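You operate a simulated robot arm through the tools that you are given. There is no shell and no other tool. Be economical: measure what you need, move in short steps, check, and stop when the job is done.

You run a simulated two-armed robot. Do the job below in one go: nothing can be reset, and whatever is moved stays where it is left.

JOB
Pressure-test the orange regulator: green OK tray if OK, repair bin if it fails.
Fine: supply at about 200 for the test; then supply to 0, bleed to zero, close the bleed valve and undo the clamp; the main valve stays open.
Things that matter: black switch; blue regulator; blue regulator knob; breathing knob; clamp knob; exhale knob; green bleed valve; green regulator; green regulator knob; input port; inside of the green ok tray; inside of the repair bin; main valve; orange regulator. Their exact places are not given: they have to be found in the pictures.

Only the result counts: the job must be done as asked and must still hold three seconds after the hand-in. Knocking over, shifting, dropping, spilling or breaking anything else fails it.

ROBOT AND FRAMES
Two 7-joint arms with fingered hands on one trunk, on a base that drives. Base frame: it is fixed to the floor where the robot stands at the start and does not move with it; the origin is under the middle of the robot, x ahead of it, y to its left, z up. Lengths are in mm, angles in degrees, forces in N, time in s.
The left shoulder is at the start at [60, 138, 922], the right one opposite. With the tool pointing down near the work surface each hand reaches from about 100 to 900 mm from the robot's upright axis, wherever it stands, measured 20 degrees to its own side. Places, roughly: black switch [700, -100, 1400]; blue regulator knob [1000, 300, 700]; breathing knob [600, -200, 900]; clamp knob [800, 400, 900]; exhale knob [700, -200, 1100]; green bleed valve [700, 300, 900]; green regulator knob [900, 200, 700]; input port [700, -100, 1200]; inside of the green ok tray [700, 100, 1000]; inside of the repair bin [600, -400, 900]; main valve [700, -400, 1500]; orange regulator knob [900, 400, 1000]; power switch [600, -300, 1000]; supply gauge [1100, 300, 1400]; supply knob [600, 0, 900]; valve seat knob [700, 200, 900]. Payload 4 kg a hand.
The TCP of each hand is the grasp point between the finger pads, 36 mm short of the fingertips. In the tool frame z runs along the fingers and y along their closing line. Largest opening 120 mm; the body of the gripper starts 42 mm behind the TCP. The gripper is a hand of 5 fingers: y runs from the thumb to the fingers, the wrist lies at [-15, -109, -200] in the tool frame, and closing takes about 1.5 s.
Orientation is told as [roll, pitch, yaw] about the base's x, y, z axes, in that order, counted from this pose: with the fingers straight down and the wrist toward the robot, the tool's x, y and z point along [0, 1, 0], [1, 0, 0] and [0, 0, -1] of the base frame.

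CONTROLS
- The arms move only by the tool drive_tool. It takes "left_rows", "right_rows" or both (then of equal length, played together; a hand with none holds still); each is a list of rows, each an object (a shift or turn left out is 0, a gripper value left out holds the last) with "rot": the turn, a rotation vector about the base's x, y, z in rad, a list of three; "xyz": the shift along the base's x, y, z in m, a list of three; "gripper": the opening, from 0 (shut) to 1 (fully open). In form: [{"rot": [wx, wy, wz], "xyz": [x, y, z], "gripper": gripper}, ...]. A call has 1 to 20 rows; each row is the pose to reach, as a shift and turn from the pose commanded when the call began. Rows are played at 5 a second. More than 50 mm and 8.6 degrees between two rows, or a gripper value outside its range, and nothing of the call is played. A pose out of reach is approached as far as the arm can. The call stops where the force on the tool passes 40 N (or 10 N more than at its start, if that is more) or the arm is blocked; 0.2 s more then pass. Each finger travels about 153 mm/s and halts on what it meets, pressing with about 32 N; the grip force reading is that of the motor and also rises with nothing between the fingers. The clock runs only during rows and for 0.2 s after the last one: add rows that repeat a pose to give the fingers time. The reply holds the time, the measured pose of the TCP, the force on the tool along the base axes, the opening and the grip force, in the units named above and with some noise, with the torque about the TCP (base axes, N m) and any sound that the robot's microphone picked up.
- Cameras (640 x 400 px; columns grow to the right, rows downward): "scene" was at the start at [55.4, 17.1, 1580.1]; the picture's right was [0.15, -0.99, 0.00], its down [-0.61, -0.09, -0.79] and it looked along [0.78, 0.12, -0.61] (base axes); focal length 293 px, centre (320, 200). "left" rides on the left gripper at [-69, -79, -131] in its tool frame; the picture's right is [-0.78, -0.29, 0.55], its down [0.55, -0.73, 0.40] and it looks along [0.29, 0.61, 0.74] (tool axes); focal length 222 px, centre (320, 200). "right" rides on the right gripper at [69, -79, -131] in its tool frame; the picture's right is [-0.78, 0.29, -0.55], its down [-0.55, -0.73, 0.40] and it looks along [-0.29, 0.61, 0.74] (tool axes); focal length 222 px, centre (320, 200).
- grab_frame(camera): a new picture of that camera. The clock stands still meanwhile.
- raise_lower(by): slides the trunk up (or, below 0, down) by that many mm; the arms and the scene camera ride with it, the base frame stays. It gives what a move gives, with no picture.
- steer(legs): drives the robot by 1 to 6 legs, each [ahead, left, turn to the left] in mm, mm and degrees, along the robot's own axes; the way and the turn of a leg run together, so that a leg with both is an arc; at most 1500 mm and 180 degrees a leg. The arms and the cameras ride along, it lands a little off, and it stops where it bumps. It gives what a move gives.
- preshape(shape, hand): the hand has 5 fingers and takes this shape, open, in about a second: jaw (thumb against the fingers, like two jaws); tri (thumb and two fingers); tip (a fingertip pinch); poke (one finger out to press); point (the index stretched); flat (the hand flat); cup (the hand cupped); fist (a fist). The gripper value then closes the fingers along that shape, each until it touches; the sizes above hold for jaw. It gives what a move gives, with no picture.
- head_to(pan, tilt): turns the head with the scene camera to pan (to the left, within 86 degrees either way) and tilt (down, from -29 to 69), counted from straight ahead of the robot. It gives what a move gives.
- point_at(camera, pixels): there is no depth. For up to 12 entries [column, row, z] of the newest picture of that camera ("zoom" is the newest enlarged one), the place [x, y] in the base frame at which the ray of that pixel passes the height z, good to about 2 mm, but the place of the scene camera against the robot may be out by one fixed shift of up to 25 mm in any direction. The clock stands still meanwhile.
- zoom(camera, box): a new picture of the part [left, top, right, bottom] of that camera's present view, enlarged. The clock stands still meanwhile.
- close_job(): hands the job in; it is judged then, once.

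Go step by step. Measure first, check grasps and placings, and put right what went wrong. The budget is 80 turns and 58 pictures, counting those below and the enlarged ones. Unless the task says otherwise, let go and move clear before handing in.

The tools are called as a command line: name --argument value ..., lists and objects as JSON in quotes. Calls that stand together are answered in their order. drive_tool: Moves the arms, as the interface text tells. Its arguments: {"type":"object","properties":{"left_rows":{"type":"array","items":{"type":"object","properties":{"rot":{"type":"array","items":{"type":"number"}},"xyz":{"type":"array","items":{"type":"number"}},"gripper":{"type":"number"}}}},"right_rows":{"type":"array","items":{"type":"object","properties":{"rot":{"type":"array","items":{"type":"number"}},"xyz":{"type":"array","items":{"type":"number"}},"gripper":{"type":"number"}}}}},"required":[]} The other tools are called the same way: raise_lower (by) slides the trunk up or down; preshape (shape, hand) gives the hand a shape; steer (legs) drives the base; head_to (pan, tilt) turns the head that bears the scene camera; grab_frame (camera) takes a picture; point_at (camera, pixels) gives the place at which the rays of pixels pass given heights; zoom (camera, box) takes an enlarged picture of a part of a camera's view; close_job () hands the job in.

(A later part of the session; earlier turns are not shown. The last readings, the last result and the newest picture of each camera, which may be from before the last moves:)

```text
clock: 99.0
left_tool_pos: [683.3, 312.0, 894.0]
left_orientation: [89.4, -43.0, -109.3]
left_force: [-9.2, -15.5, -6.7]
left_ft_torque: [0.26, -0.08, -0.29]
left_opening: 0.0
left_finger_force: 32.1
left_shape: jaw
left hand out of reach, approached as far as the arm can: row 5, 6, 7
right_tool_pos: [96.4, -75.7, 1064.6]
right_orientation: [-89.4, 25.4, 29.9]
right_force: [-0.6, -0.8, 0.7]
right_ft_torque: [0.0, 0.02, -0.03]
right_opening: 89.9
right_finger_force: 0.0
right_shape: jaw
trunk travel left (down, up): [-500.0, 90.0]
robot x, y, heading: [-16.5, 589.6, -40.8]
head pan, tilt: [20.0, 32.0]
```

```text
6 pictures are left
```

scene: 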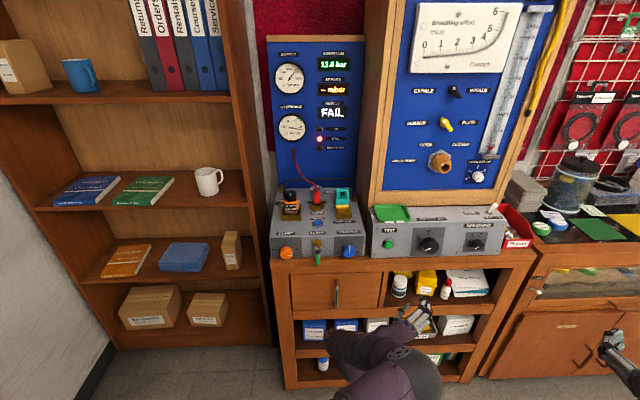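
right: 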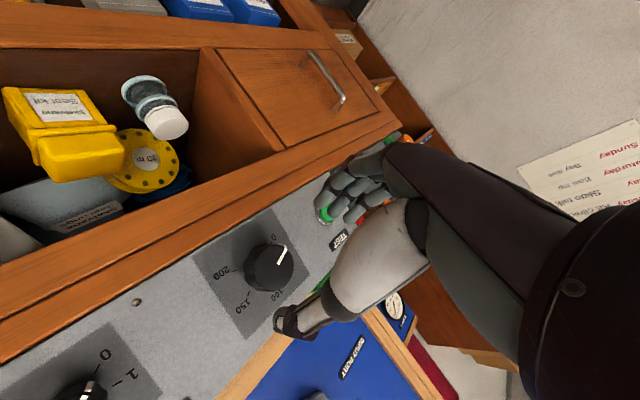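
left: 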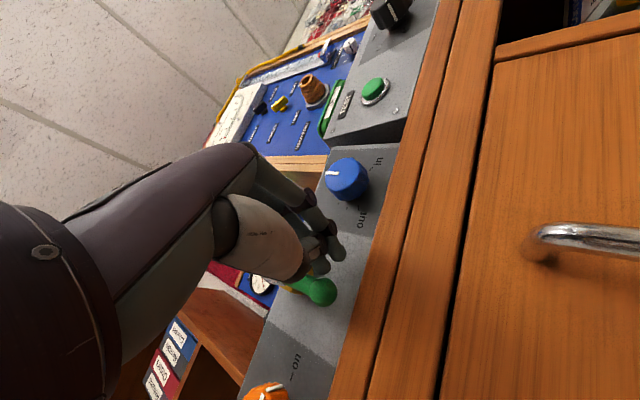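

The lever hangs down again (tip at (322,292)), pressed against its stop. I push a few mm more to be sure, then withdraw and bring the hand before the clamp knob.

drive_tool --left_rows '[{"xyz": [0.0017, 0.0047, -0.001]}, {"xyz": [0.0035, 0.0094, -0.001]}, {"xyz": [0.0052, 0.014, -0.001]}]'

drive_tool --left_rows '[{"xyz": [-0.002, -0.006, 0]}, {"xyz": [-0.032, 0.005, 0]}, {"xyz": [-0.062, 0.017, 0]}, {"xyz": [-0.072, 0.02, 0]}]'

```text
clock: 99.7
left_tool_pos: [682.7, 316.6, 891.6]
left_orientation: [88.9, -43.3, -110.0]
left_force: [-1.8, -12.2, -3.5]
left_ft_torque: [0.19, -0.02, -0.3]
left_opening: 0.0
left_finger_force: 32.1
left_shape: jaw
right_tool_pos: [95.3, -73.6, 1065.8]
right_orientation: [-89.5, 25.4, 29.7]
right_force: [0.2, -0.7, 0.3]
right_ft_torque: [0.03, 0.01, 0.01]
right_opening: 89.6
right_finger_force: 0.0
right_shape: jaw
trunk travel left (down, up): [-500.0, 90.0]
robot x, y, heading: [-14.2, 593.1, -40.9]
head pan, tilt: [20.0, 32.0]
stopped in row 3 (left hand): the force on the tool passed its limit at 42 N (the readings are from after the stop); the commanded pose is now the measured one
```

```text
clock: 100.7
left_tool_pos: [615.4, 340.0, 893.1]
left_orientation: [89.1, -43.2, -109.5]
left_force: [0.3, -0.2, -1.2]
left_ft_torque: [-0.02, -0.04, -0.01]
left_opening: 0.0
left_finger_force: 32.1
left_shape: jaw
right_tool_pos: [96.1, -74.2, 1066.0]
right_orientation: [-89.5, 25.5, 29.8]
right_force: [0.8, 0.3, -0.4]
right_ft_torque: [0.02, -0.04, -0.02]
right_opening: 89.7
right_finger_force: 0.1
right_shape: jaw
trunk travel left (down, up): [-500.0, 90.0]
robot x, y, heading: [-13.4, 590.4, -40.8]
head pan, tilt: [20.0, 32.0]
```

Hit the stop at 42 N: bleed is closed. Clamp knob face ≈ (771,424,914), which lies at robot-frame (703,389), within the good range. I move to standoff, opening the hand and rolling to +100°.

drive_tool --left_rows '[{"rot": [0.12, -0.045, 0], "xyz": [0.0, 0.03, 0.005], "gripper": 0.65}, {"rot": [0.24, -0.089, 0], "xyz": [0.01, 0.06, 0.01]}, {"rot": [0.36, -0.134, 0], "xyz": [0.03, 0.085, 0.015]}, {"rot": [0.48, -0.178, 0], "xyz": [0.05, 0.1, 0.021]}, {"rot": [0.6, -0.223, 0], "xyz": [0.07, 0.11, 0.021]}, {"rot": [0.72, -0.267, 0], "xyz": [0.08, 0.11, 0.021]}, {"rot": [0.84, -0.312, 0], "xyz": [0.08, 0.112, 0.021]}, {"rot": [0.84, -0.312, 0], "xyz": [0.08, 0.112, 0.021]}]'

grab_frame --camera "left"

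```text
clock: 102.5
left_tool_pos: [685.0, 456.0, 872.3]
left_orientation: [91.7, 8.0, -109.5]
left_force: [0.6, 0.1, 0.5]
left_ft_torque: [-0.01, -0.01, 0.01]
left_opening: 77.7
left_finger_force: 0.2
left_shape: jaw
left hand out of reach, approached as far as the arm can: row 3, 4, 5, 6, 7, 8
right_tool_pos: [95.8, -74.4, 1066.5]
right_orientation: [-89.5, 25.3, 29.9]
right_force: [-0.2, 0.2, 0.7]
right_ft_torque: [0.0, 0.0, 0.0]
right_opening: 89.7
right_finger_force: 0.2
right_shape: jaw
trunk travel left (down, up): [-500.0, 90.0]
robot x, y, heading: [-15.7, 594.2, -40.6]
head pan, tilt: [20.0, 32.0]
```

```text
5 pictures are left
```

left: 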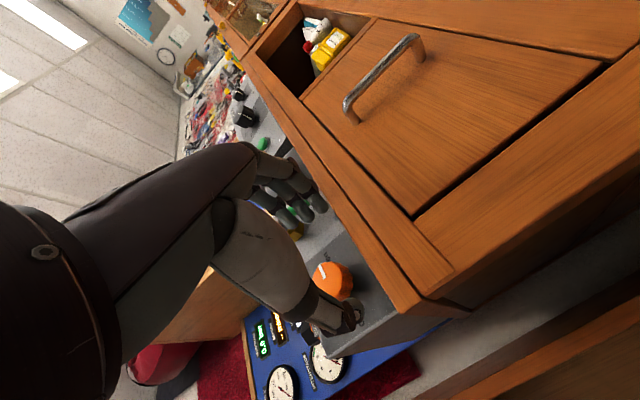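

Everything reached except height (z 872). I'll get the knob's ray from here to fix its height, then use the trunk lift.

point_at --camera "left" --pixels '[[333, 278, 890], [333, 278, 900], [333, 278, 910], [333, 278, 920]]'

```text
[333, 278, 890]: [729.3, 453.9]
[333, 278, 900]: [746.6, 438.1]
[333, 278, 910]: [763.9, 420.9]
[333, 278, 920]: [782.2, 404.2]
```

Rays intersect at clamp knob face ≈ (762,424,908). I raise the trunk by 36 mm so the hand comes level with it.

raise_lower --by 36

drive_tool --left_rows '[{"xyz": [0, -0.001, 0]}]'

```text
clock: 103.3
left_tool_pos: [683.5, 456.9, 908.6]
left_orientation: [91.5, 8.0, -109.5]
left_force: [0.4, -0.6, -0.9]
left_ft_torque: [-0.04, -0.01, -0.02]
left_opening: 77.6
left_finger_force: 0.0
left_shape: jaw
right_tool_pos: [96.5, -73.5, 1101.5]
right_orientation: [-89.5, 25.3, 29.9]
right_force: [-0.5, -0.2, -1.3]
right_ft_torque: [-0.01, 0.01, 0.0]
right_opening: 90.1
right_finger_force: 0.0
right_shape: jaw
trunk travel left (down, up): [-536.0, 54.0]
robot x, y, heading: [-15.9, 595.1, -40.9]
head pan, tilt: [20.0, 32.0]
```

```text
clock: 103.7
left_tool_pos: [685.0, 455.7, 909.7]
left_orientation: [91.7, 8.1, -109.5]
left_force: [0.6, -0.1, 0.7]
left_ft_torque: [0.01, 0.01, -0.01]
left_opening: 77.8
left_finger_force: 0.0
left_shape: jaw
right_tool_pos: [94.9, -73.9, 1102.0]
right_orientation: [-89.5, 25.4, 29.7]
right_force: [-0.3, 0.2, 0.2]
right_ft_torque: [0.02, 0.02, 0.01]
right_opening: 89.6
right_finger_force: 0.0
right_shape: jaw
trunk travel left (down, up): [-536.0, 54.0]
robot x, y, heading: [-15.5, 590.5, -40.9]
head pan, tilt: [20.0, 32.0]
```

Level at z 910. Advance onto the knob, close, and turn counter-clockwise.

drive_tool --left_rows '[{"xyz": [0.03, -0.0125, -0.002]}, {"xyz": [0.055, -0.023, -0.002]}, {"xyz": [0.067, -0.028, -0.002]}, {"xyz": [0.067, -0.028, -0.002], "gripper": 0.1}, {"xyz": [0.067, -0.028, -0.002]}, {"xyz": [0.067, -0.028, -0.002]}, {"xyz": [0.067, -0.028, -0.002]}, {"xyz": [0.067, -0.028, -0.002]}]'

```text
clock: 104.6
left_tool_pos: [747.2, 433.2, 899.5]
left_orientation: [91.7, 8.0, -109.5]
left_force: [-15.0, 6.4, 2.9]
left_ft_torque: [0.02, -0.18, 0.78]
left_opening: 64.3
left_finger_force: 6.8
left_shape: jaw
left hand out of reach, approached as far as the arm can: row 3, 4
right_tool_pos: [95.8, -73.5, 1102.6]
right_orientation: [-89.5, 25.3, 29.8]
right_force: [-0.2, 0.8, -0.6]
right_ft_torque: [-0.01, 0.01, 0.0]
right_opening: 89.7
right_finger_force: 0.1
right_shape: jaw
trunk travel left (down, up): [-536.0, 54.0]
robot x, y, heading: [-12.3, 595.4, -40.6]
head pan, tilt: [20.0, 32.0]
stopped in row 4 (left hand): the force on the tool passed its limit at 44 N (the readings are from after the stop); the commanded pose is now the measured one
```

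The thumb side touched the panel (torque points ~48 mm left). I back off 7 mm, recentre in height, then close.

drive_tool --left_rows '[{"xyz": [-0.008, 0.002, 0.003]}, {"xyz": [-0.008, 0.002, 0.006]}, {"xyz": [-0.008, 0.002, 0.006], "gripper": 0.1}, {"xyz": [-0.008, 0.002, 0.006]}, {"xyz": [-0.008, 0.002, 0.006]}, {"xyz": [-0.008, 0.002, 0.006]}, {"xyz": [-0.008, 0.002, 0.006]}]'

point_at --camera "left" --pixels '[[333, 278, 908]]'

```text
clock: 106.2
left_tool_pos: [741.0, 430.7, 904.5]
left_orientation: [92.3, 8.1, -109.5]
left_force: [13.7, -18.5, -5.3]
left_ft_torque: [0.09, -0.04, -0.76]
left_opening: 21.4
left_finger_force: 32.0
left_shape: jaw
right_tool_pos: [97.3, -75.9, 1099.8]
right_orientation: [-89.4, 25.5, 29.9]
right_force: [-0.1, 0.5, -0.1]
right_ft_torque: [-0.01, 0.0, -0.02]
right_opening: 90.0
right_finger_force: 0.0
right_shape: jaw
trunk travel left (down, up): [-536.0, 54.0]
robot x, y, heading: [-16.4, 594.5, -41.1]
head pan, tilt: [20.0, 32.0]
```

```text
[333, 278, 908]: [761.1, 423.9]
```

Gripping something 21 mm wide, less than expected. I need a look.

grab_frame --camera "left"

```text
4 pictures are left
```

left: 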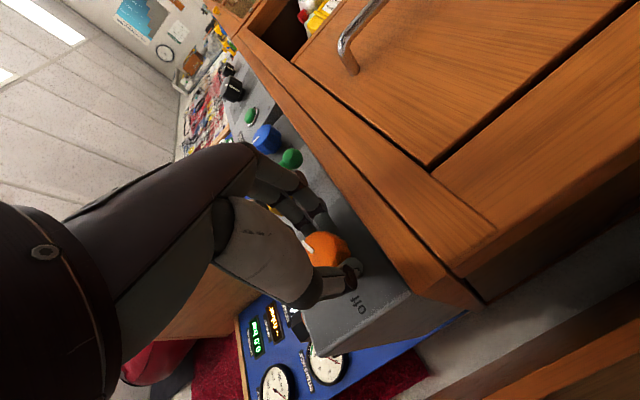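

The orange knob (325,248) is held between thumb and fingers. I turn counter-clockwise up to ~130°, relieving the side load slightly.

drive_tool --left_rows '[{"xyz": [0.001, -0.003, 0.0]}, {"rot": [-0.131, 0.049, 0], "xyz": [0.001, -0.003, 0.0]}, {"rot": [-0.262, 0.097, 0], "xyz": [0.001, -0.003, 0.0]}, {"rot": [-0.394, 0.146, 0], "xyz": [0.001, -0.003, 0.0]}, {"rot": [-0.525, 0.195, 0], "xyz": [0.001, -0.003, 0.0]}, {"rot": [-0.656, 0.244, 0], "xyz": [0.001, -0.003, 0.0]}, {"rot": [-0.787, 0.292, 0], "xyz": [0.001, -0.003, 0.0]}, {"rot": [-0.918, 0.341, 0], "xyz": [0.001, -0.003, 0.0]}, {"rot": [-1.05, 0.39, 0], "xyz": [0.001, -0.003, 0.0]}, {"rot": [-1.181, 0.438, 0], "xyz": [0.001, -0.003, 0.0]}, {"rot": [-1.312, 0.487, 0], "xyz": [0.001, -0.003, 0.0]}, {"rot": [-1.443, 0.536, 0], "xyz": [0.001, -0.003, 0.0]}, {"rot": [-1.574, 0.585, 0], "xyz": [0.001, -0.003, 0.0]}, {"rot": [-1.706, 0.633, 0], "xyz": [0.001, -0.003, 0.0]}, {"rot": [-1.837, 0.682, 0], "xyz": [0.001, -0.003, 0.0]}, {"rot": [-1.968, 0.731, 0], "xyz": [0.001, -0.003, 0.0]}, {"rot": [-2.1, 0.78, 0], "xyz": [0.001, -0.003, 0.0]}]'

```text
clock: 108.7
left_tool_pos: [725.5, 356.3, 883.2]
left_orientation: [89.8, -75.7, -103.2]
left_force: [-15.9, 14.6, -0.7]
left_ft_torque: [-0.3, -0.46, -0.22]
left_opening: 12.2
left_finger_force: 31.7
left_shape: jaw
left hand out of reach, approached as far as the arm can: row 5, 6, 7, 8, 9, 10, 11, 12
right_tool_pos: [96.4, -72.8, 1101.9]
right_orientation: [-89.6, 25.4, 30.0]
right_force: [0.0, -0.3, 0.0]
right_ft_torque: [0.04, -0.01, -0.03]
right_opening: 90.0
right_finger_force: 0.0
right_shape: jaw
trunk travel left (down, up): [-536.0, 54.0]
robot x, y, heading: [-14.5, 593.5, -40.3]
head pan, tilt: [20.0, 32.0]
stopped in row 12 (left hand): the force on the tool passed its limit at 58 N (the readings are from after the stop); the commanded pose is now the measured one
```

The arm ran out of reach as it unrolled and slid off toward the bleed lever (58 N stop). I back straight out, shift the robot ~70 mm along the bench to the left, raise the trunk a bit, and look.

drive_tool --left_rows '[{"xyz": [-0.02, 0.01, 0]}, {"xyz": [-0.05, 0.021, 0]}, {"xyz": [-0.08, 0.032, 0]}, {"xyz": [-0.1, 0.04, 0]}]'

steer --legs '[[-34, 70, 0]]'

raise_lower --by 20

zoom --camera "scene" --box '[260, 160, 400, 300]'

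```text
clock: 109.7
left_tool_pos: [712.5, 348.4, 888.5]
left_orientation: [88.3, -75.7, -101.5]
left_force: [-1.8, 18.4, -15.3]
left_ft_torque: [-0.39, -0.15, -0.12]
left_opening: 10.7
left_finger_force: 31.6
left_shape: jaw
left hand out of reach, approached as far as the arm can: row 1, 2, 3, 4
right_tool_pos: [97.7, -72.6, 1103.1]
right_orientation: [-89.5, 25.6, 30.1]
right_force: [0.5, 0.0, -0.2]
right_ft_torque: [0.03, 0.01, -0.01]
right_opening: 89.6
right_finger_force: 0.1
right_shape: jaw
trunk travel left (down, up): [-536.0, 54.0]
robot x, y, heading: [-9.7, 592.1, -40.7]
head pan, tilt: [20.0, 32.0]
```

```text
clock: 110.8
left_tool_pos: [719.0, 385.7, 892.7]
left_orientation: [89.3, -76.4, -105.2]
left_force: [2.0, -3.4, 0.1]
left_ft_torque: [0.07, -0.01, -0.07]
left_opening: 11.3
left_finger_force: 31.4
left_shape: jaw
right_tool_pos: [108.8, -13.6, 1101.5]
right_orientation: [-89.6, 25.4, 29.8]
right_force: [0.7, 0.0, 0.1]
right_ft_torque: [-0.01, -0.03, 0.03]
right_opening: 89.9
right_finger_force: 0.0
right_shape: jaw
trunk travel left (down, up): [-536.0, 54.0]
robot x, y, heading: [2.5, 654.5, -41.0]
head pan, tilt: [20.0, 32.0]
stopped in leg 1: the force on the tool passed its limit at 49 N (the readings are from after the stop); the commanded pose is now the measured one
```

```text
clock: 111.5
left_tool_pos: [718.8, 388.1, 913.2]
left_orientation: [89.5, -76.5, -105.2]
left_force: [-0.4, 0.3, 2.3]
left_ft_torque: [0.02, -0.08, 0.0]
left_opening: 11.4
left_finger_force: 31.8
left_shape: jaw
right_tool_pos: [110.2, -12.7, 1122.1]
right_orientation: [-89.6, 25.5, 29.7]
right_force: [-0.7, -0.4, 0.6]
right_ft_torque: [0.0, 0.03, 0.0]
right_opening: 90.0
right_finger_force: 0.2
right_shape: jaw
trunk travel left (down, up): [-556.0, 34.0]
robot x, y, heading: [-0.9, 654.0, -40.9]
head pan, tilt: [20.0, 32.0]
```

```text
2.86 times, centred on (330, 230) of scene
```

zoom: 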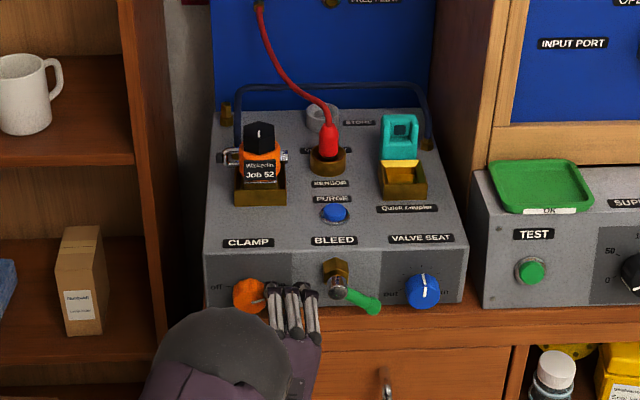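

The lever was pushed open again (points right-down) and the clamp pointer isn't readable; pressure is zero and supply 0, so no harm. Now, from this better stance, I retreat, reopen, roll to +80° in front of the clamp knob.

drive_tool --left_rows '[{"xyz": [-0.03, 0.011, 0]}, {"xyz": [-0.065, 0.024, 0]}, {"rot": [0.131, -0.049, 0], "xyz": [-0.065, 0.035, 0], "gripper": 0.65}, {"rot": [0.262, -0.097, 0], "xyz": [-0.065, 0.045, 0]}, {"rot": [0.394, -0.146, 0], "xyz": [-0.06, 0.055, 0]}, {"rot": [0.525, -0.195, 0], "xyz": [-0.05, 0.06, 0]}, {"rot": [0.656, -0.244, 0], "xyz": [-0.04, 0.063, 0]}, {"rot": [0.787, -0.292, 0], "xyz": [-0.03, 0.063, -0.003]}, {"rot": [0.918, -0.341, 0], "xyz": [-0.029, 0.063, -0.005]}, {"rot": [1.05, -0.39, 0], "xyz": [-0.029, 0.063, -0.005]}, {"rot": [1.05, -0.39, 0], "xyz": [-0.029, 0.063, -0.005]}]'

```text
clock: 113.9
left_tool_pos: [690.2, 451.9, 908.4]
left_orientation: [94.3, -12.2, -109.2]
left_force: [0.3, -0.1, 0.0]
left_ft_torque: [-0.04, -0.02, 0.01]
left_opening: 77.8
left_finger_force: 0.0
left_shape: jaw
left hand out of reach, approached as far as the arm can: row 1, 2, 3, 4, 5, 6
right_tool_pos: [110.1, -12.8, 1122.4]
right_orientation: [-89.5, 25.5, 29.7]
right_force: [0.8, -0.1, 0.7]
right_ft_torque: [-0.03, 0.01, 0.0]
right_opening: 90.0
right_finger_force: 0.0
right_shape: jaw
trunk travel left (down, up): [-556.0, 34.0]
robot x, y, heading: [1.5, 654.1, -41.2]
head pan, tilt: [20.0, 32.0]
```

At standoff, exactly aligned (roll ≈ +78°). Advance, close.

drive_tool --left_rows '[{"rot": [0.013, 0.035, 0], "xyz": [0.02, -0.0075, 0]}, {"rot": [0.026, 0.07, 0], "xyz": [0.04, -0.015, 0]}, {"rot": [0.026, 0.07, 0], "xyz": [0.053, -0.02, 0]}, {"rot": [0.026, 0.07, 0], "xyz": [0.053, -0.02, 0], "gripper": 0.05}, {"rot": [0.026, 0.07, 0], "xyz": [0.053, -0.02, 0]}, {"rot": [0.026, 0.07, 0], "xyz": [0.053, -0.02, 0]}, {"rot": [0.026, 0.07, 0], "xyz": [0.053, -0.02, 0]}, {"rot": [0.026, 0.07, 0], "xyz": [0.053, -0.02, 0]}]'

```text
clock: 115.7
left_tool_pos: [742.9, 431.1, 905.3]
left_orientation: [89.6, -12.2, -108.1]
left_force: [3.8, 3.8, -3.0]
left_ft_torque: [0.04, 0.04, 0.09]
left_opening: 32.6
left_finger_force: 32.3
left_shape: jaw
right_tool_pos: [110.9, -12.4, 1122.1]
right_orientation: [-89.4, 25.5, 29.7]
right_force: [-0.3, -0.1, 0.2]
right_ft_torque: [0.0, -0.01, -0.03]
right_opening: 89.8
right_finger_force: 0.0
right_shape: jaw
trunk travel left (down, up): [-556.0, 34.0]
robot x, y, heading: [-1.9, 652.4, -40.8]
head pan, tilt: [20.0, 32.0]
```

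Solid grip (32.6 mm, small side forces). Turn CCW 65° first and check.

drive_tool --left_rows '[{"rot": [-0.131, 0.049, 0]}, {"rot": [-0.262, 0.097, 0]}, {"rot": [-0.394, 0.146, 0]}, {"rot": [-0.525, 0.195, 0]}, {"rot": [-0.656, 0.244, 0]}, {"rot": [-0.787, 0.292, 0]}, {"rot": [-0.918, 0.341, 0]}, {"rot": [-1.05, 0.39, 0]}]'

```text
clock: 117.5
left_tool_pos: [726.7, 379.6, 895.8]
left_orientation: [84.0, -75.5, -101.1]
left_force: [-3.7, -2.7, -0.6]
left_ft_torque: [0.06, -0.12, 0.1]
left_opening: 19.5
left_finger_force: 32.4
left_shape: jaw
left hand out of reach, approached as far as the arm can: row 5, 6, 7, 8
right_tool_pos: [109.1, -13.0, 1122.1]
right_orientation: [-89.5, 25.4, 29.6]
right_force: [-0.3, -0.8, -0.1]
right_ft_torque: [0.0, -0.01, -0.01]
right_opening: 89.8
right_finger_force: 0.1
right_shape: jaw
trunk travel left (down, up): [-556.0, 34.0]
robot x, y, heading: [-1.5, 655.7, -41.0]
head pan, tilt: [20.0, 32.0]
```

Again it slipped when rolling below ~+40°; about 37° of turning was transferred. The usable roll window here is ~+45…+120°, so I regrasp at +118° and do another stroke.

drive_tool --left_rows '[{"xyz": [-0.03, 0.011, 0], "gripper": 0.65}, {"xyz": [-0.065, 0.024, 0]}, {"rot": [0.131, -0.049, 0], "xyz": [-0.065, 0.035, 0]}, {"rot": [0.262, -0.097, 0], "xyz": [-0.065, 0.045, 0]}, {"rot": [0.394, -0.146, 0], "xyz": [-0.06, 0.06, 0.005]}, {"rot": [0.525, -0.195, 0], "xyz": [-0.05, 0.07, 0.012]}, {"rot": [0.656, -0.244, 0], "xyz": [-0.04, 0.072, 0.012]}, {"rot": [0.787, -0.292, 0], "xyz": [-0.037, 0.072, 0.012]}, {"rot": [0.918, -0.341, 0], "xyz": [-0.037, 0.072, 0.012]}, {"rot": [1.05, -0.39, 0], "xyz": [-0.037, 0.072, 0.012]}, {"rot": [1.181, -0.438, 0], "xyz": [-0.037, 0.072, 0.012]}, {"rot": [1.312, -0.487, 0], "xyz": [-0.037, 0.072, 0.012]}, {"rot": [1.443, -0.536, 0], "xyz": [-0.037, 0.072, 0.012]}, {"rot": [1.574, -0.585, 0], "xyz": [-0.037, 0.072, 0.012]}, {"rot": [1.69, -0.627, 0], "xyz": [-0.037, 0.072, 0.012]}, {"rot": [1.69, -0.627, 0], "xyz": [-0.037, 0.072, 0.012]}]'

```text
clock: 120.9
left_tool_pos: [686.4, 454.7, 904.6]
left_orientation: [94.3, 12.2, -107.9]
left_force: [0.3, 0.0, 0.4]
left_ft_torque: [-0.03, -0.01, -0.01]
left_opening: 77.8
left_finger_force: 0.1
left_shape: jaw
left hand out of reach, approached as far as the arm can: row 1, 2, 3, 4, 5, 6, 13, 14, 15, 16
right_tool_pos: [109.5, -13.1, 1122.4]
right_orientation: [-89.6, 25.4, 29.7]
right_force: [0.2, 0.1, 0.7]
right_ft_torque: [0.01, -0.01, 0.03]
right_opening: 89.6
right_finger_force: 0.0
right_shape: jaw
trunk travel left (down, up): [-556.0, 34.0]
robot x, y, heading: [0.7, 655.5, -41.2]
head pan, tilt: [20.0, 32.0]
```

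At roll +102° in position. Advance, close, turn 50° CCW, all within the reachable window, then release and back off.

drive_tool --left_rows '[{"rot": [0.013, 0.035, 0], "xyz": [0.025, -0.0105, 0]}, {"rot": [0.026, 0.07, 0], "xyz": [0.045, -0.019, 0]}, {"rot": [0.026, 0.07, 0], "xyz": [0.0566, -0.0237, 0.001]}, {"rot": [0.026, 0.07, 0], "xyz": [0.0566, -0.0237, 0.001], "gripper": 0.05}, {"rot": [0.026, 0.07, 0], "xyz": [0.0566, -0.0237, 0.001]}, {"rot": [0.026, 0.07, 0], "xyz": [0.0566, -0.0237, 0.001]}, {"rot": [0.026, 0.07, 0], "xyz": [0.0566, -0.0237, 0.001]}, {"rot": [0.026, 0.07, 0], "xyz": [0.0566, -0.0237, 0.001]}, {"rot": [-0.105, 0.119, 0], "xyz": [0.0566, -0.0237, 0.001]}, {"rot": [-0.236, 0.167, 0], "xyz": [0.0566, -0.0237, 0.001]}, {"rot": [-0.368, 0.216, 0], "xyz": [0.0566, -0.0237, 0.001]}, {"rot": [-0.499, 0.265, 0], "xyz": [0.0566, -0.0237, 0.001]}, {"rot": [-0.63, 0.314, 0], "xyz": [0.0566, -0.0237, 0.001]}, {"rot": [-0.761, 0.362, 0], "xyz": [0.0566, -0.0237, 0.001]}, {"rot": [-0.84, 0.392, 0], "xyz": [0.0566, -0.0237, 0.001]}]'

```text
clock: 122.9
left_tool_pos: [737.5, 431.6, 892.5]
left_orientation: [89.0, 5.1, -109.1]
left_force: [-10.1, -0.9, -8.0]
left_ft_torque: [0.12, 0.09, -0.17]
left_opening: 10.8
left_finger_force: 32.2
left_shape: jaw
left hand out of reach, approached as far as the arm can: row 1, 2, 3, 4, 5, 6, 7, 8
right_tool_pos: [109.2, -12.7, 1121.9]
right_orientation: [-89.6, 25.3, 29.6]
right_force: [-0.2, 0.3, 0.1]
right_ft_torque: [0.01, 0.01, -0.03]
right_opening: 89.9
right_finger_force: 0.1
right_shape: jaw
trunk travel left (down, up): [-556.0, 34.0]
robot x, y, heading: [0.0, 653.8, -41.0]
head pan, tilt: [20.0, 32.0]
stopped in row 10 (left hand): the force on the tool passed its limit at 45 N (the readings are from after the stop); the commanded pose is now the measured one
```

It sat ~14 mm low and pinched under the knob. Open, retreat, raise the trunk 15 mm and retry at roll ≈ +90°.

drive_tool --left_rows '[{"gripper": 0.65}, {}, {"xyz": [-0.02, 0.007, 0]}, {"xyz": [-0.05, 0.019, 0.0]}]'

raise_lower --by 16

drive_tool --left_rows '[{}, {}]'

```text
clock: 123.9
left_tool_pos: [687.6, 452.6, 894.5]
left_orientation: [89.3, 5.1, -108.9]
left_force: [-0.6, 0.2, 0.3]
left_ft_torque: [0.0, 0.01, -0.02]
left_opening: 77.9
left_finger_force: 0.0
left_shape: jaw
right_tool_pos: [109.2, -12.5, 1122.7]
right_orientation: [-89.5, 25.4, 29.7]
right_force: [0.0, -0.9, -0.2]
right_ft_torque: [0.05, -0.01, -0.02]
right_opening: 89.7
right_finger_force: 0.1
right_shape: jaw
trunk travel left (down, up): [-556.0, 34.0]
robot x, y, heading: [1.0, 651.2, -40.7]
head pan, tilt: [20.0, 32.0]
```

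```text
clock: 124.5
left_tool_pos: [688.0, 451.6, 911.4]
left_orientation: [89.2, 5.0, -108.8]
left_force: [-0.6, -0.7, -0.5]
left_ft_torque: [0.0, -0.01, 0.03]
left_opening: 78.0
left_finger_force: 0.1
left_shape: jaw
right_tool_pos: [109.1, -14.1, 1137.5]
right_orientation: [-89.5, 25.3, 29.7]
right_force: [0.0, 0.7, 0.6]
right_ft_torque: [-0.02, 0.01, -0.01]
right_opening: 89.7
right_finger_force: 0.1
right_shape: jaw
trunk travel left (down, up): [-572.0, 18.0]
robot x, y, heading: [2.2, 655.1, -41.3]
head pan, tilt: [20.0, 32.0]
```

```text
clock: 125.1
left_tool_pos: [687.8, 451.7, 910.5]
left_orientation: [89.1, 5.1, -108.9]
left_force: [-0.3, -0.5, 0.7]
left_ft_torque: [0.03, 0.0, 0.0]
left_opening: 77.8
left_finger_force: 0.0
left_shape: jaw
right_tool_pos: [109.2, -12.8, 1139.1]
right_orientation: [-89.4, 25.4, 29.7]
right_force: [0.5, -0.6, 0.3]
right_ft_torque: [0.02, 0.02, -0.03]
right_opening: 89.9
right_finger_force: 0.1
right_shape: jaw
trunk travel left (down, up): [-572.0, 18.0]
robot x, y, heading: [-1.1, 653.0, -41.1]
head pan, tilt: [20.0, 32.0]
```

Level now (z 910, roll +95°). Advance and close.

drive_tool --left_rows '[{"xyz": [0.025, -0.0095, 0]}, {"xyz": [0.045, -0.017, -0.002]}, {"xyz": [0.055, -0.0205, -0.003]}, {"xyz": [0.055, -0.0205, -0.003], "gripper": 0.05}, {"xyz": [0.055, -0.0205, -0.003]}, {"xyz": [0.055, -0.0205, -0.003]}, {"xyz": [0.055, -0.0205, -0.003]}, {"xyz": [0.055, -0.0205, -0.003]}]'

```text
clock: 126.9
left_tool_pos: [745.5, 432.8, 909.2]
left_orientation: [89.5, 4.9, -108.8]
left_force: [5.9, 6.0, 0.0]
left_ft_torque: [-0.05, -0.02, 0.24]
left_opening: 33.8
left_finger_force: 31.6
left_shape: jaw
right_tool_pos: [110.4, -12.4, 1138.4]
right_orientation: [-89.5, 25.5, 29.7]
right_force: [-0.6, 0.1, -0.7]
right_ft_torque: [0.01, 0.0, 0.02]
right_opening: 89.9
right_finger_force: 0.1
right_shape: jaw
trunk travel left (down, up): [-572.0, 18.0]
robot x, y, heading: [-1.1, 653.9, -41.1]
head pan, tilt: [20.0, 32.0]
```

Good grip (33.8 mm). Turn CCW 50° (to roll ≈ +45°) in place.

drive_tool --left_rows '[{"rot": [-0.131, 0.049, 0]}, {"rot": [-0.262, 0.097, 0]}, {"rot": [-0.394, 0.146, 0]}, {"rot": [-0.525, 0.195, 0]}, {"rot": [-0.656, 0.244, 0]}, {"rot": [-0.76, 0.283, 0]}]'

```text
clock: 128.3
left_tool_pos: [743.2, 430.8, 908.2]
left_orientation: [87.9, -41.5, -108.5]
left_force: [5.6, -2.0, 1.6]
left_ft_torque: [-0.06, -0.2, -0.08]
left_opening: 32.9
left_finger_force: 32.8
left_shape: jaw
right_tool_pos: [108.4, -13.0, 1137.7]
right_orientation: [-89.5, 25.5, 29.7]
right_force: [0.3, -0.3, -0.6]
right_ft_torque: [0.01, 0.0, -0.03]
right_opening: 90.0
right_finger_force: 0.0
right_shape: jaw
trunk travel left (down, up): [-572.0, 18.0]
robot x, y, heading: [1.5, 654.8, -41.1]
head pan, tilt: [20.0, 32.0]
```

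Tracking was good and torque is small, so probably not at the stop yet. Another identical stroke.

drive_tool --left_rows '[{"gripper": 0.65}, {}, {"xyz": [-0.025, 0.009, 0]}, {"xyz": [-0.05, 0.019, 0.001]}, {"rot": [0.131, -0.049, 0], "xyz": [-0.055, 0.0205, 0.001]}, {"rot": [0.262, -0.097, 0], "xyz": [-0.055, 0.0205, 0.001]}, {"rot": [0.394, -0.146, 0], "xyz": [-0.055, 0.0205, 0.001]}, {"rot": [0.525, -0.195, 0], "xyz": [-0.055, 0.0205, 0.001]}, {"rot": [0.656, -0.244, 0], "xyz": [-0.055, 0.0205, 0.001]}, {"rot": [0.787, -0.292, 0], "xyz": [-0.055, 0.0205, 0.001]}, {"rot": [0.787, -0.292, 0], "xyz": [-0.025, 0.009, 0.001]}, {"rot": [0.787, -0.292, 0], "xyz": [0.0, 0.0, 0.0]}, {"rot": [0.787, -0.292, 0], "xyz": [0.0, 0.0, 0.0], "gripper": 0.05}, {"rot": [0.787, -0.292, 0]}, {"rot": [0.787, -0.292, 0]}, {"rot": [0.787, -0.292, 0]}, {"rot": [0.787, -0.292, 0]}]'

drive_tool --left_rows '[{"rot": [-0.131, 0.049, 0]}, {"rot": [-0.262, 0.097, 0]}, {"rot": [-0.394, 0.146, 0]}, {"rot": [-0.525, 0.195, 0]}, {"rot": [-0.656, 0.244, 0]}, {"rot": [-0.76, 0.283, 0]}]'

```text
clock: 131.9
left_tool_pos: [743.0, 432.8, 903.6]
left_orientation: [90.0, 6.1, -108.6]
left_force: [3.9, 1.3, -0.6]
left_ft_torque: [-0.02, 0.02, 0.07]
left_opening: 31.4
left_finger_force: 32.2
left_shape: jaw
left hand out of reach, approached as far as the arm can: row 11, 12, 13, 14, 15, 16, 17
right_tool_pos: [109.8, -12.9, 1138.1]
right_orientation: [-89.6, 25.5, 29.8]
right_force: [0.1, 0.2, 0.5]
right_ft_torque: [0.02, 0.0, -0.02]
right_opening: 89.6
right_finger_force: 0.0
right_shape: jaw
trunk travel left (down, up): [-572.0, 18.0]
robot x, y, heading: [-0.1, 652.1, -41.1]
head pan, tilt: [20.0, 32.0]
```

```text
clock: 133.3
left_tool_pos: [739.6, 429.9, 905.3]
left_orientation: [87.9, -40.0, -108.7]
left_force: [5.3, -13.0, 5.3]
left_ft_torque: [-0.01, -0.3, -0.37]
left_opening: 29.7
left_finger_force: 32.3
left_shape: jaw
right_tool_pos: [108.1, -15.3, 1137.8]
right_orientation: [-89.5, 25.4, 29.7]
right_force: [0.6, -0.4, -0.3]
right_ft_torque: [0.01, 0.04, 0.02]
right_opening: 89.8
right_finger_force: 0.0
right_shape: jaw
trunk travel left (down, up): [-572.0, 18.0]
robot x, y, heading: [-3.3, 652.9, -41.4]
head pan, tilt: [20.0, 32.0]
```

I release, retreat well clear, and use one picture to see the clamp pointer and the lever.

drive_tool --left_rows '[{"gripper": 0.65}, {}, {"xyz": [-0.03, 0.011, 0]}, {"xyz": [-0.06, 0.022, 0]}, {"xyz": [-0.09, 0.033, -0.01]}, {"xyz": [-0.12, 0.044, -0.03]}]'

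zoom --camera "scene" --box '[270, 190, 380, 310]'

```text
clock: 134.7
left_tool_pos: [644.3, 433.6, 874.6]
left_orientation: [87.4, -39.4, -107.8]
left_force: [-0.2, 0.8, -0.1]
left_ft_torque: [-0.01, 0.02, 0.0]
left_opening: 77.4
left_finger_force: 0.2
left_shape: jaw
left hand out of reach, approached as far as the arm can: row 5, 6
right_tool_pos: [108.4, -13.5, 1137.4]
right_orientation: [-89.4, 25.4, 29.7]
right_force: [-0.6, 0.0, 0.1]
right_ft_torque: [0.01, -0.02, 0.01]
right_opening: 89.5
right_finger_force: 0.0
right_shape: jaw
trunk travel left (down, up): [-572.0, 18.0]
robot x, y, heading: [1.2, 655.4, -41.2]
head pan, tilt: [20.0, 32.0]
```

```text
3.33 times, centred on (325, 250) of scene
```

zoom: 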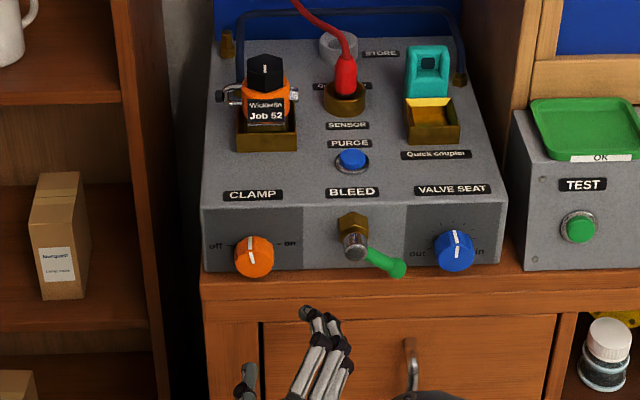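

Now clear: clamp pointer is straight up (halfway from "on" at right to "off" at left), bleed lever is open to the right, regulator upright in its fixture. I do two more CCW strokes on the clamp in a row.

drive_tool --left_rows '[{"rot": [0.131, -0.049, 0], "xyz": [0.01, 0.004, 0.01]}, {"rot": [0.262, -0.097, 0], "xyz": [0.02, 0.008, 0.02]}, {"rot": [0.394, -0.146, 0], "xyz": [0.03, 0.012, 0.03]}, {"rot": [0.525, -0.195, 0], "xyz": [0.04, 0.016, 0.035]}, {"rot": [0.656, -0.244, 0], "xyz": [0.044, 0.018, 0.036]}, {"rot": [0.76, -0.283, 0], "xyz": [0.044, 0.018, 0.036]}, {"rot": [0.76, -0.283, 0], "xyz": [0.07, 0.0083, 0.036]}, {"rot": [0.76, -0.283, 0], "xyz": [0.0987, -0.0026, 0.036]}, {"rot": [0.76, -0.283, 0], "xyz": [0.0987, -0.0026, 0.036], "gripper": 0.05}, {"rot": [0.76, -0.283, 0], "xyz": [0.0987, -0.0026, 0.036]}, {"rot": [0.76, -0.283, 0], "xyz": [0.0987, -0.0026, 0.036]}, {"rot": [0.76, -0.283, 0], "xyz": [0.0987, -0.0026, 0.036]}, {"rot": [0.76, -0.283, 0], "xyz": [0.0987, -0.0026, 0.036]}]'

drive_tool --left_rows '[{"rot": [-0.131, 0.049, 0]}, {"rot": [-0.262, 0.097, 0]}, {"rot": [-0.394, 0.146, 0]}, {"rot": [-0.525, 0.195, 0]}, {"rot": [-0.656, 0.244, 0]}, {"rot": [-0.76, 0.283, 0]}]'

drive_tool --left_rows '[{"gripper": 0.65}, {}, {"xyz": [-0.025, 0.009, 0]}, {"xyz": [-0.05, 0.019, 0.001]}, {"rot": [0.131, -0.049, 0], "xyz": [-0.055, 0.0205, 0.001]}, {"rot": [0.262, -0.097, 0], "xyz": [-0.055, 0.0205, 0.001]}, {"rot": [0.394, -0.146, 0], "xyz": [-0.055, 0.0205, 0.001]}, {"rot": [0.525, -0.195, 0], "xyz": [-0.055, 0.0205, 0.001]}, {"rot": [0.656, -0.244, 0], "xyz": [-0.055, 0.0205, 0.001]}, {"rot": [0.76, -0.283, 0], "xyz": [-0.055, 0.0205, 0.001]}, {"rot": [0.76, -0.283, 0], "xyz": [-0.025, 0.009, 0.002]}, {"rot": [0.76, -0.283, 0], "xyz": [0.002, -0.001, 0.003]}, {"rot": [0.76, -0.283, 0], "xyz": [0.002, -0.001, 0.003], "gripper": 0.05}, {"rot": [0.76, -0.283, 0], "xyz": [0.002, -0.001, 0.003]}, {"rot": [0.76, -0.283, 0], "xyz": [0.002, -0.001, 0.003]}, {"rot": [0.76, -0.283, 0], "xyz": [0.002, -0.001, 0.003]}, {"rot": [0.76, -0.283, 0], "xyz": [0.002, -0.001, 0.003]}]'

drive_tool --left_rows '[{"rot": [-0.131, 0.049, 0]}, {"rot": [-0.262, 0.097, 0]}, {"rot": [-0.394, 0.146, 0]}, {"rot": [-0.525, 0.195, 0]}, {"rot": [-0.656, 0.244, 0]}, {"rot": [-0.76, 0.283, 0]}]'

```text
clock: 137.5
left_tool_pos: [742.8, 432.6, 902.0]
left_orientation: [89.8, 6.1, -108.7]
left_force: [3.8, -2.8, -2.6]
left_ft_torque: [0.07, 0.09, -0.04]
left_opening: 29.8
left_finger_force: 32.4
left_shape: jaw
left hand out of reach, approached as far as the arm can: row 7, 8, 9, 10, 11, 12, 13
right_tool_pos: [108.5, -12.9, 1138.0]
right_orientation: [-89.5, 25.6, 29.7]
right_force: [0.5, -0.4, -0.5]
right_ft_torque: [0.01, -0.02, -0.02]
right_opening: 90.0
right_finger_force: 0.0
right_shape: jaw
trunk travel left (down, up): [-572.0, 18.0]
robot x, y, heading: [0.9, 653.5, -40.9]
head pan, tilt: [20.0, 32.0]
```

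```text
clock: 138.9
left_tool_pos: [741.0, 429.4, 904.6]
left_orientation: [87.8, -39.9, -108.6]
left_force: [2.7, -16.6, 3.9]
left_ft_torque: [0.06, -0.33, -0.55]
left_opening: 28.8
left_finger_force: 32.1
left_shape: jaw
right_tool_pos: [108.4, -13.5, 1136.8]
right_orientation: [-89.5, 25.4, 29.6]
right_force: [0.9, -0.2, -0.3]
right_ft_torque: [-0.02, 0.0, -0.01]
right_opening: 89.5
right_finger_force: 0.1
right_shape: jaw
trunk travel left (down, up): [-572.0, 18.0]
robot x, y, heading: [-0.7, 654.0, -41.0]
head pan, tilt: [20.0, 32.0]
```

```text
clock: 142.5
left_tool_pos: [744.5, 433.7, 901.8]
left_orientation: [90.0, 6.2, -108.8]
left_force: [3.0, -1.2, -1.7]
left_ft_torque: [0.03, 0.07, -0.04]
left_opening: 30.4
left_finger_force: 31.7
left_shape: jaw
left hand out of reach, approached as far as the arm can: row 11, 12, 13, 14, 15, 16, 17
right_tool_pos: [110.0, -12.1, 1137.8]
right_orientation: [-89.5, 25.5, 29.8]
right_force: [1.0, -0.9, -1.3]
right_ft_torque: [-0.01, -0.03, -0.02]
right_opening: 89.7
right_finger_force: 0.0
right_shape: jaw
trunk travel left (down, up): [-572.0, 18.0]
robot x, y, heading: [1.0, 655.6, -41.1]
head pan, tilt: [20.0, 32.0]
```

```text
clock: 143.9
left_tool_pos: [741.5, 430.0, 899.4]
left_orientation: [87.4, -39.9, -108.5]
left_force: [3.7, -20.2, -7.7]
left_ft_torque: [0.66, -0.09, -0.6]
left_opening: 29.0
left_finger_force: 31.7
left_shape: jaw
right_tool_pos: [109.4, -15.3, 1137.1]
right_orientation: [-89.4, 25.4, 29.7]
right_force: [-0.9, -0.8, -0.1]
right_ft_torque: [0.02, -0.02, 0.02]
right_opening: 89.8
right_finger_force: 0.0
right_shape: jaw
trunk travel left (down, up): [-572.0, 18.0]
robot x, y, heading: [1.3, 650.3, -41.2]
head pan, tilt: [20.0, 32.0]
```

The last stroke showed resisting torque (0.65 Nm): close to the off stop. One more stroke to be sure, then release and retreat.

drive_tool --left_rows '[{"gripper": 0.65}, {}, {"xyz": [-0.025, 0.009, 0]}, {"xyz": [-0.05, 0.019, 0.003]}, {"rot": [0.131, -0.049, 0], "xyz": [-0.055, 0.0205, 0.006]}, {"rot": [0.262, -0.097, 0], "xyz": [-0.055, 0.0205, 0.008]}, {"rot": [0.394, -0.146, 0], "xyz": [-0.055, 0.0205, 0.008]}, {"rot": [0.525, -0.195, 0], "xyz": [-0.055, 0.0205, 0.008]}, {"rot": [0.6, -0.223, 0], "xyz": [-0.055, 0.0205, 0.008]}, {"rot": [0.6, -0.223, 0], "xyz": [-0.025, 0.009, 0.008]}, {"rot": [0.6, -0.223, 0], "xyz": [0.002, -0.0, 0.008]}, {"rot": [0.6, -0.223, 0], "xyz": [0.002, -0.0, 0.008], "gripper": 0.05}, {"rot": [0.6, -0.223, 0], "xyz": [0.002, -0.0, 0.008]}, {"rot": [0.6, -0.223, 0], "xyz": [0.002, -0.0, 0.008]}, {"rot": [0.6, -0.223, 0], "xyz": [0.002, -0.0, 0.008]}, {"rot": [0.6, -0.223, 0], "xyz": [0.002, -0.0, 0.008]}]'

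drive_tool --left_rows '[{"rot": [-0.131, 0.049, 0]}, {"rot": [-0.262, 0.097, 0]}, {"rot": [-0.394, 0.146, 0]}, {"rot": [-0.525, 0.195, 0]}, {"rot": [-0.6, 0.223, 0]}]'

drive_tool --left_rows '[{"gripper": 0.65}, {}, {"xyz": [-0.025, 0.009, 0]}, {"xyz": [-0.045, 0.017, 0]}, {"xyz": [-0.055, 0.0, 0.02]}, {"xyz": [-0.06, -0.03, 0.05], "gripper": 0}, {"xyz": [-0.065, -0.06, 0.075]}, {"xyz": [-0.065, -0.06, 0.075]}]'

```text
clock: 147.3
left_tool_pos: [745.6, 436.3, 910.2]
left_orientation: [88.9, -3.1, -108.9]
left_force: [2.2, -3.3, -0.5]
left_ft_torque: [0.03, 0.0, -0.12]
left_opening: 33.5
left_finger_force: 31.9
left_shape: jaw
right_tool_pos: [108.8, -12.9, 1137.4]
right_orientation: [-89.5, 25.4, 29.7]
right_force: [0.4, 0.3, -0.6]
right_ft_torque: [0.02, 0.03, 0.01]
right_opening: 89.8
right_finger_force: 0.2
right_shape: jaw
trunk travel left (down, up): [-572.0, 18.0]
robot x, y, heading: [0.4, 656.7, -41.4]
head pan, tilt: [20.0, 32.0]
```

```text
clock: 148.5
left_tool_pos: [744.4, 431.2, 906.4]
left_orientation: [87.4, -39.7, -108.4]
left_force: [0.4, -7.4, -19.8]
left_ft_torque: [0.95, 0.24, -0.42]
left_opening: 29.7
left_finger_force: 31.9
left_shape: jaw
right_tool_pos: [110.3, -14.5, 1137.5]
right_orientation: [-89.4, 25.6, 29.6]
right_force: [-0.4, -0.7, -0.4]
right_ft_torque: [0.01, 0.04, 0.03]
right_opening: 89.8
right_finger_force: 0.1
right_shape: jaw
trunk travel left (down, up): [-572.0, 18.0]
robot x, y, heading: [0.7, 656.9, -41.1]
head pan, tilt: [20.0, 32.0]
```

```text
clock: 150.3
left_tool_pos: [677.7, 372.1, 987.4]
left_orientation: [87.7, -39.8, -108.2]
left_force: [-0.1, -0.3, -0.1]
left_ft_torque: [-0.04, -0.01, 0.01]
left_opening: 0.1
left_finger_force: 32.1
left_shape: jaw
right_tool_pos: [109.6, -12.4, 1138.6]
right_orientation: [-89.5, 25.5, 29.7]
right_force: [0.8, -0.2, 0.6]
right_ft_torque: [0.01, 0.02, 0.03]
right_opening: 90.0
right_finger_force: 0.1
right_shape: jaw
trunk travel left (down, up): [-572.0, 18.0]
robot x, y, heading: [-1.1, 653.8, -41.3]
head pan, tilt: [20.0, 32.0]
```

Resisting torque 0.95 Nm confirms the clamp is at off. Now I close the bleed lever again: move above-right of it, push down and left to its stop, then withdraw.

drive_tool --left_rows '[{"xyz": [-0.012, -0.033, 0.006]}, {"xyz": [-0.0244, -0.0656, 0.006]}, {"xyz": [0.0009, -0.075, 0.006]}, {"xyz": [0.0009, -0.075, -0.02]}, {"xyz": [0.0009, -0.075, -0.045]}, {"xyz": [0.0009, -0.075, -0.065]}, {"xyz": [0.0023, -0.0713, -0.08]}, {"xyz": [0.0051, -0.0638, -0.089]}, {"xyz": [0.0072, -0.0582, -0.092]}, {"xyz": [0.0093, -0.0526, -0.092]}, {"xyz": [0.011, -0.048, -0.093]}, {"xyz": [0.0127, -0.0432, -0.093]}]'

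drive_tool --left_rows '[{"xyz": [-0.006, -0.008, 0]}, {"xyz": [-0.04, 0.006, 0]}, {"xyz": [-0.08, 0.02, 0.0]}, {"xyz": [-0.1, 0.025, 0.04]}, {"xyz": [-0.11, 0.025, 0.08]}, {"xyz": [-0.11, 0.025, 0.12]}, {"xyz": [-0.11, 0.025, 0.16]}, {"xyz": [-0.11, 0.025, 0.2]}]'

```text
clock: 152.9
left_tool_pos: [689.3, 324.1, 889.9]
left_orientation: [87.3, -39.6, -108.4]
left_force: [-12.7, -24.7, -13.6]
left_ft_torque: [0.51, 0.08, -0.58]
left_opening: 0.1
left_finger_force: 32.3
left_shape: jaw
right_tool_pos: [108.6, -16.1, 1136.1]
right_orientation: [-89.5, 25.4, 29.6]
right_force: [0.5, 0.3, 0.1]
right_ft_torque: [0.0, 0.02, -0.02]
right_opening: 89.7
right_finger_force: 0.1
right_shape: jaw
trunk travel left (down, up): [-572.0, 18.0]
robot x, y, heading: [2.3, 653.3, -41.2]
head pan, tilt: [20.0, 32.0]
```

```text
clock: 154.7
left_tool_pos: [579.5, 356.7, 1094.3]
left_orientation: [88.0, -39.9, -108.2]
left_force: [-1.1, -0.5, 0.0]
left_ft_torque: [-0.03, 0.01, 0.0]
left_opening: 0.0
left_finger_force: 32.5
left_shape: jaw
right_tool_pos: [108.5, -12.8, 1136.5]
right_orientation: [-89.5, 25.4, 29.6]
right_force: [-0.2, 0.4, 0.4]
right_ft_torque: [0.0, -0.01, 0.04]
right_opening: 90.0
right_finger_force: 0.1
right_shape: jaw
trunk travel left (down, up): [-572.0, 18.0]
robot x, y, heading: [-0.0, 652.8, -41.2]
head pan, tilt: [20.0, 32.0]
```

Lever was pushed to its stop again (31 N at the same place). Now the regulator: I turn the left hand to point straight down (yaw -20°) well clear of the panel and then drive 130 mm ahead.

drive_tool --left_rows '[{"rot": [-0.0144, 0.125, 0.049], "xyz": [-0.01, 0.005, 0.008], "gripper": 0.55}, {"rot": [-0.0288, 0.25, 0.098], "xyz": [-0.02, 0.01, 0.016]}, {"rot": [-0.0432, 0.375, 0.147], "xyz": [-0.02, 0.015, 0.024]}, {"rot": [-0.0575, 0.5, 0.195], "xyz": [-0.02, 0.02, 0.032]}, {"rot": [-0.0719, 0.625, 0.244], "xyz": [-0.02, 0.025, 0.04]}, {"rot": [-0.0863, 0.75, 0.293], "xyz": [-0.02, 0.03, 0.048]}, {"rot": [-0.1007, 0.874, 0.342], "xyz": [-0.02, 0.035, 0.056]}, {"rot": [-0.1151, 0.999, 0.391], "xyz": [-0.02, 0.04, 0.064]}, {"rot": [-0.1295, 1.124, 0.44], "xyz": [-0.02, 0.043, 0.072]}, {"rot": [-0.1438, 1.249, 0.488], "xyz": [-0.02, 0.043, 0.08]}, {"rot": [-0.1582, 1.374, 0.537], "xyz": [-0.02, 0.043, 0.086]}, {"rot": [-0.1726, 1.499, 0.586], "xyz": [-0.02, 0.043, 0.086]}, {"rot": [-0.187, 1.624, 0.635], "xyz": [-0.02, 0.043, 0.086]}, {"rot": [-0.187, 1.624, 0.635], "xyz": [-0.02, 0.043, 0.086]}]'

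steer --legs '[[130, 0, 0]]'

```text
clock: 157.7
left_tool_pos: [561.2, 399.0, 1178.9]
left_orientation: [-4.4, -0.1, -20.2]
left_force: [0.3, -0.5, 0.6]
left_ft_torque: [0.02, 0.02, 0.0]
left_opening: 65.8
left_finger_force: 0.1
left_shape: jaw
left hand out of reach, approached as far as the arm can: row 1, 2, 3, 4, 5
right_tool_pos: [109.5, -12.4, 1138.4]
right_orientation: [-89.6, 25.4, 29.7]
right_force: [0.9, 0.0, 0.4]
right_ft_torque: [-0.02, -0.01, -0.02]
right_opening: 89.9
right_finger_force: 0.0
right_shape: jaw
trunk travel left (down, up): [-572.0, 18.0]
robot x, y, heading: [-4.3, 652.8, -41.1]
head pan, tilt: [20.0, 32.0]
```

```text
clock: 159.0
left_tool_pos: [662.0, 315.4, 1178.0]
left_orientation: [-4.3, 0.0, -20.1]
left_force: [0.7, -0.8, 0.4]
left_ft_torque: [0.05, 0.03, 0.0]
left_opening: 66.1
left_finger_force: 0.0
left_shape: jaw
right_tool_pos: [211.1, -98.9, 1138.1]
right_orientation: [-89.4, 25.5, 29.9]
right_force: [0.6, -1.3, 0.5]
right_ft_torque: [0.0, -0.04, 0.02]
right_opening: 89.9
right_finger_force: 0.1
right_shape: jaw
trunk travel left (down, up): [-572.0, 18.0]
robot x, y, heading: [97.0, 571.7, -41.1]
head pan, tilt: [20.0, 32.0]
```

Hand points down at (662,315,1178). I move it over the regulator via the left side (away from the red hose), stop above the cap and take a look.

drive_tool --left_rows '[{"rot": [0.035, -0.013, 0], "xyz": [0.02, 0.035, 0.0]}, {"rot": [0.07, -0.026, 0], "xyz": [0.05, 0.065, -0.0]}, {"rot": [0.07, -0.026, 0], "xyz": [0.095, 0.075, -0.005]}, {"rot": [0.07, -0.026, 0], "xyz": [0.14, 0.07, -0.015]}, {"rot": [0.07, -0.026, 0], "xyz": [0.185, 0.06, -0.025]}, {"rot": [0.07, -0.026, 0], "xyz": [0.216, 0.05, -0.038]}, {"rot": [0.07, -0.026, 0], "xyz": [0.216, 0.05, -0.038]}]'

grab_frame --camera "left"

```text
clock: 160.6
left_tool_pos: [875.7, 367.6, 1140.4]
left_orientation: [-0.1, -0.2, -20.0]
left_force: [-0.7, 0.0, -0.1]
left_ft_torque: [-0.01, 0.0, 0.01]
left_opening: 65.9
left_finger_force: 0.0
left_shape: jaw
right_tool_pos: [209.0, -96.6, 1136.7]
right_orientation: [-89.6, 25.4, 29.8]
right_force: [-0.1, -0.1, 0.5]
right_ft_torque: [-0.01, 0.02, -0.03]
right_opening: 89.8
right_finger_force: 0.0
right_shape: jaw
trunk travel left (down, up): [-572.0, 18.0]
robot x, y, heading: [97.2, 564.8, -40.9]
head pan, tilt: [20.0, 32.0]
```

```text
1 pictures are left
```

left: 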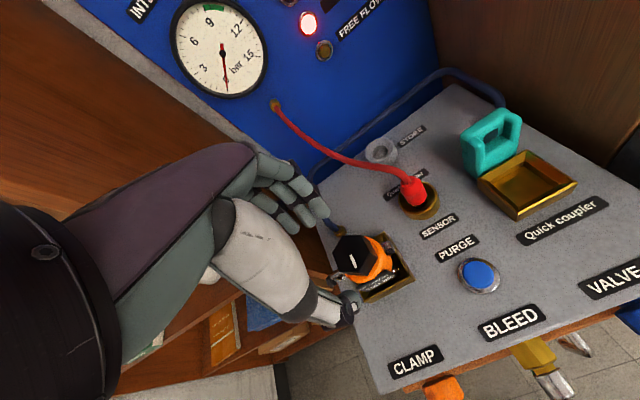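

The cap top is at (353,257) in the hand view. I compute its location along this ray.

point_at --camera "left" --pixels '[[353, 256, 1070], [353, 256, 1060], [353, 256, 1050], [353, 256, 1040], [372, 265, 1020], [333, 278, 1010]]'

```text
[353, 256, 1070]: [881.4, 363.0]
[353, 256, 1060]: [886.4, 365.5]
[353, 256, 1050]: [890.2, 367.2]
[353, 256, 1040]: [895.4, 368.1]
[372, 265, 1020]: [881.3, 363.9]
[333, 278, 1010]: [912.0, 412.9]
```

Cap centre ≈ (887,364), top z ≈ 1058, in agreement with the earlier fix. I descend to z 1047, close on it, and lift gently (force limit guards against a still-engaged clamp).

drive_tool --left_rows '[{"xyz": [0.0113, -0.0036, 0], "gripper": 0.68}, {"xyz": [0.0113, -0.0036, -0.035]}, {"xyz": [0.0113, -0.0036, -0.065]}, {"xyz": [0.0113, -0.0036, -0.085]}, {"xyz": [0.0113, -0.0036, -0.093]}, {"xyz": [0.0113, -0.0036, -0.093], "gripper": 0.05}, {"xyz": [0.0113, -0.0036, -0.093]}, {"xyz": [0.0113, -0.0036, -0.093]}, {"xyz": [0.0113, -0.0036, -0.093]}, {"xyz": [0.0113, -0.0036, -0.093]}, {"xyz": [0.0113, -0.0036, -0.093]}]'

drive_tool --left_rows '[{"xyz": [0, 0, 0.01]}, {"xyz": [0, 0, 0.025]}, {"xyz": [0, 0, 0.045]}, {"xyz": [0, 0, 0.07]}, {"xyz": [0, 0, 0.1]}, {"xyz": [0, 0, 0.12]}]'

```text
clock: 163.0
left_tool_pos: [885.9, 361.6, 1047.0]
left_orientation: [-0.2, 0.0, -20.0]
left_force: [0.6, -1.8, 0.1]
left_ft_torque: [-0.07, -0.01, -0.07]
left_opening: 44.9
left_finger_force: 32.3
left_shape: jaw
right_tool_pos: [209.9, -97.7, 1138.5]
right_orientation: [-89.6, 25.5, 29.8]
right_force: [-0.5, 0.3, 0.7]
right_ft_torque: [0.02, 0.03, -0.02]
right_opening: 90.0
right_finger_force: 0.0
right_shape: jaw
trunk travel left (down, up): [-572.0, 18.0]
robot x, y, heading: [98.7, 567.0, -40.8]
head pan, tilt: [20.0, 32.0]
```

```text
clock: 164.4
left_tool_pos: [890.5, 362.6, 1167.6]
left_orientation: [-0.2, -0.1, -20.0]
left_force: [-0.7, -0.7, -5.8]
left_ft_torque: [-0.03, 0.05, 0.01]
left_opening: 44.8
left_finger_force: 31.4
left_shape: jaw
right_tool_pos: [208.5, -98.2, 1137.5]
right_orientation: [-89.4, 25.5, 29.8]
right_force: [-0.6, -0.4, 0.5]
right_ft_torque: [-0.01, -0.03, 0.02]
right_opening: 89.6
right_finger_force: 0.0
right_shape: jaw
trunk travel left (down, up): [-572.0, 18.0]
robot x, y, heading: [98.7, 569.4, -40.7]
head pan, tilt: [20.0, 32.0]
```

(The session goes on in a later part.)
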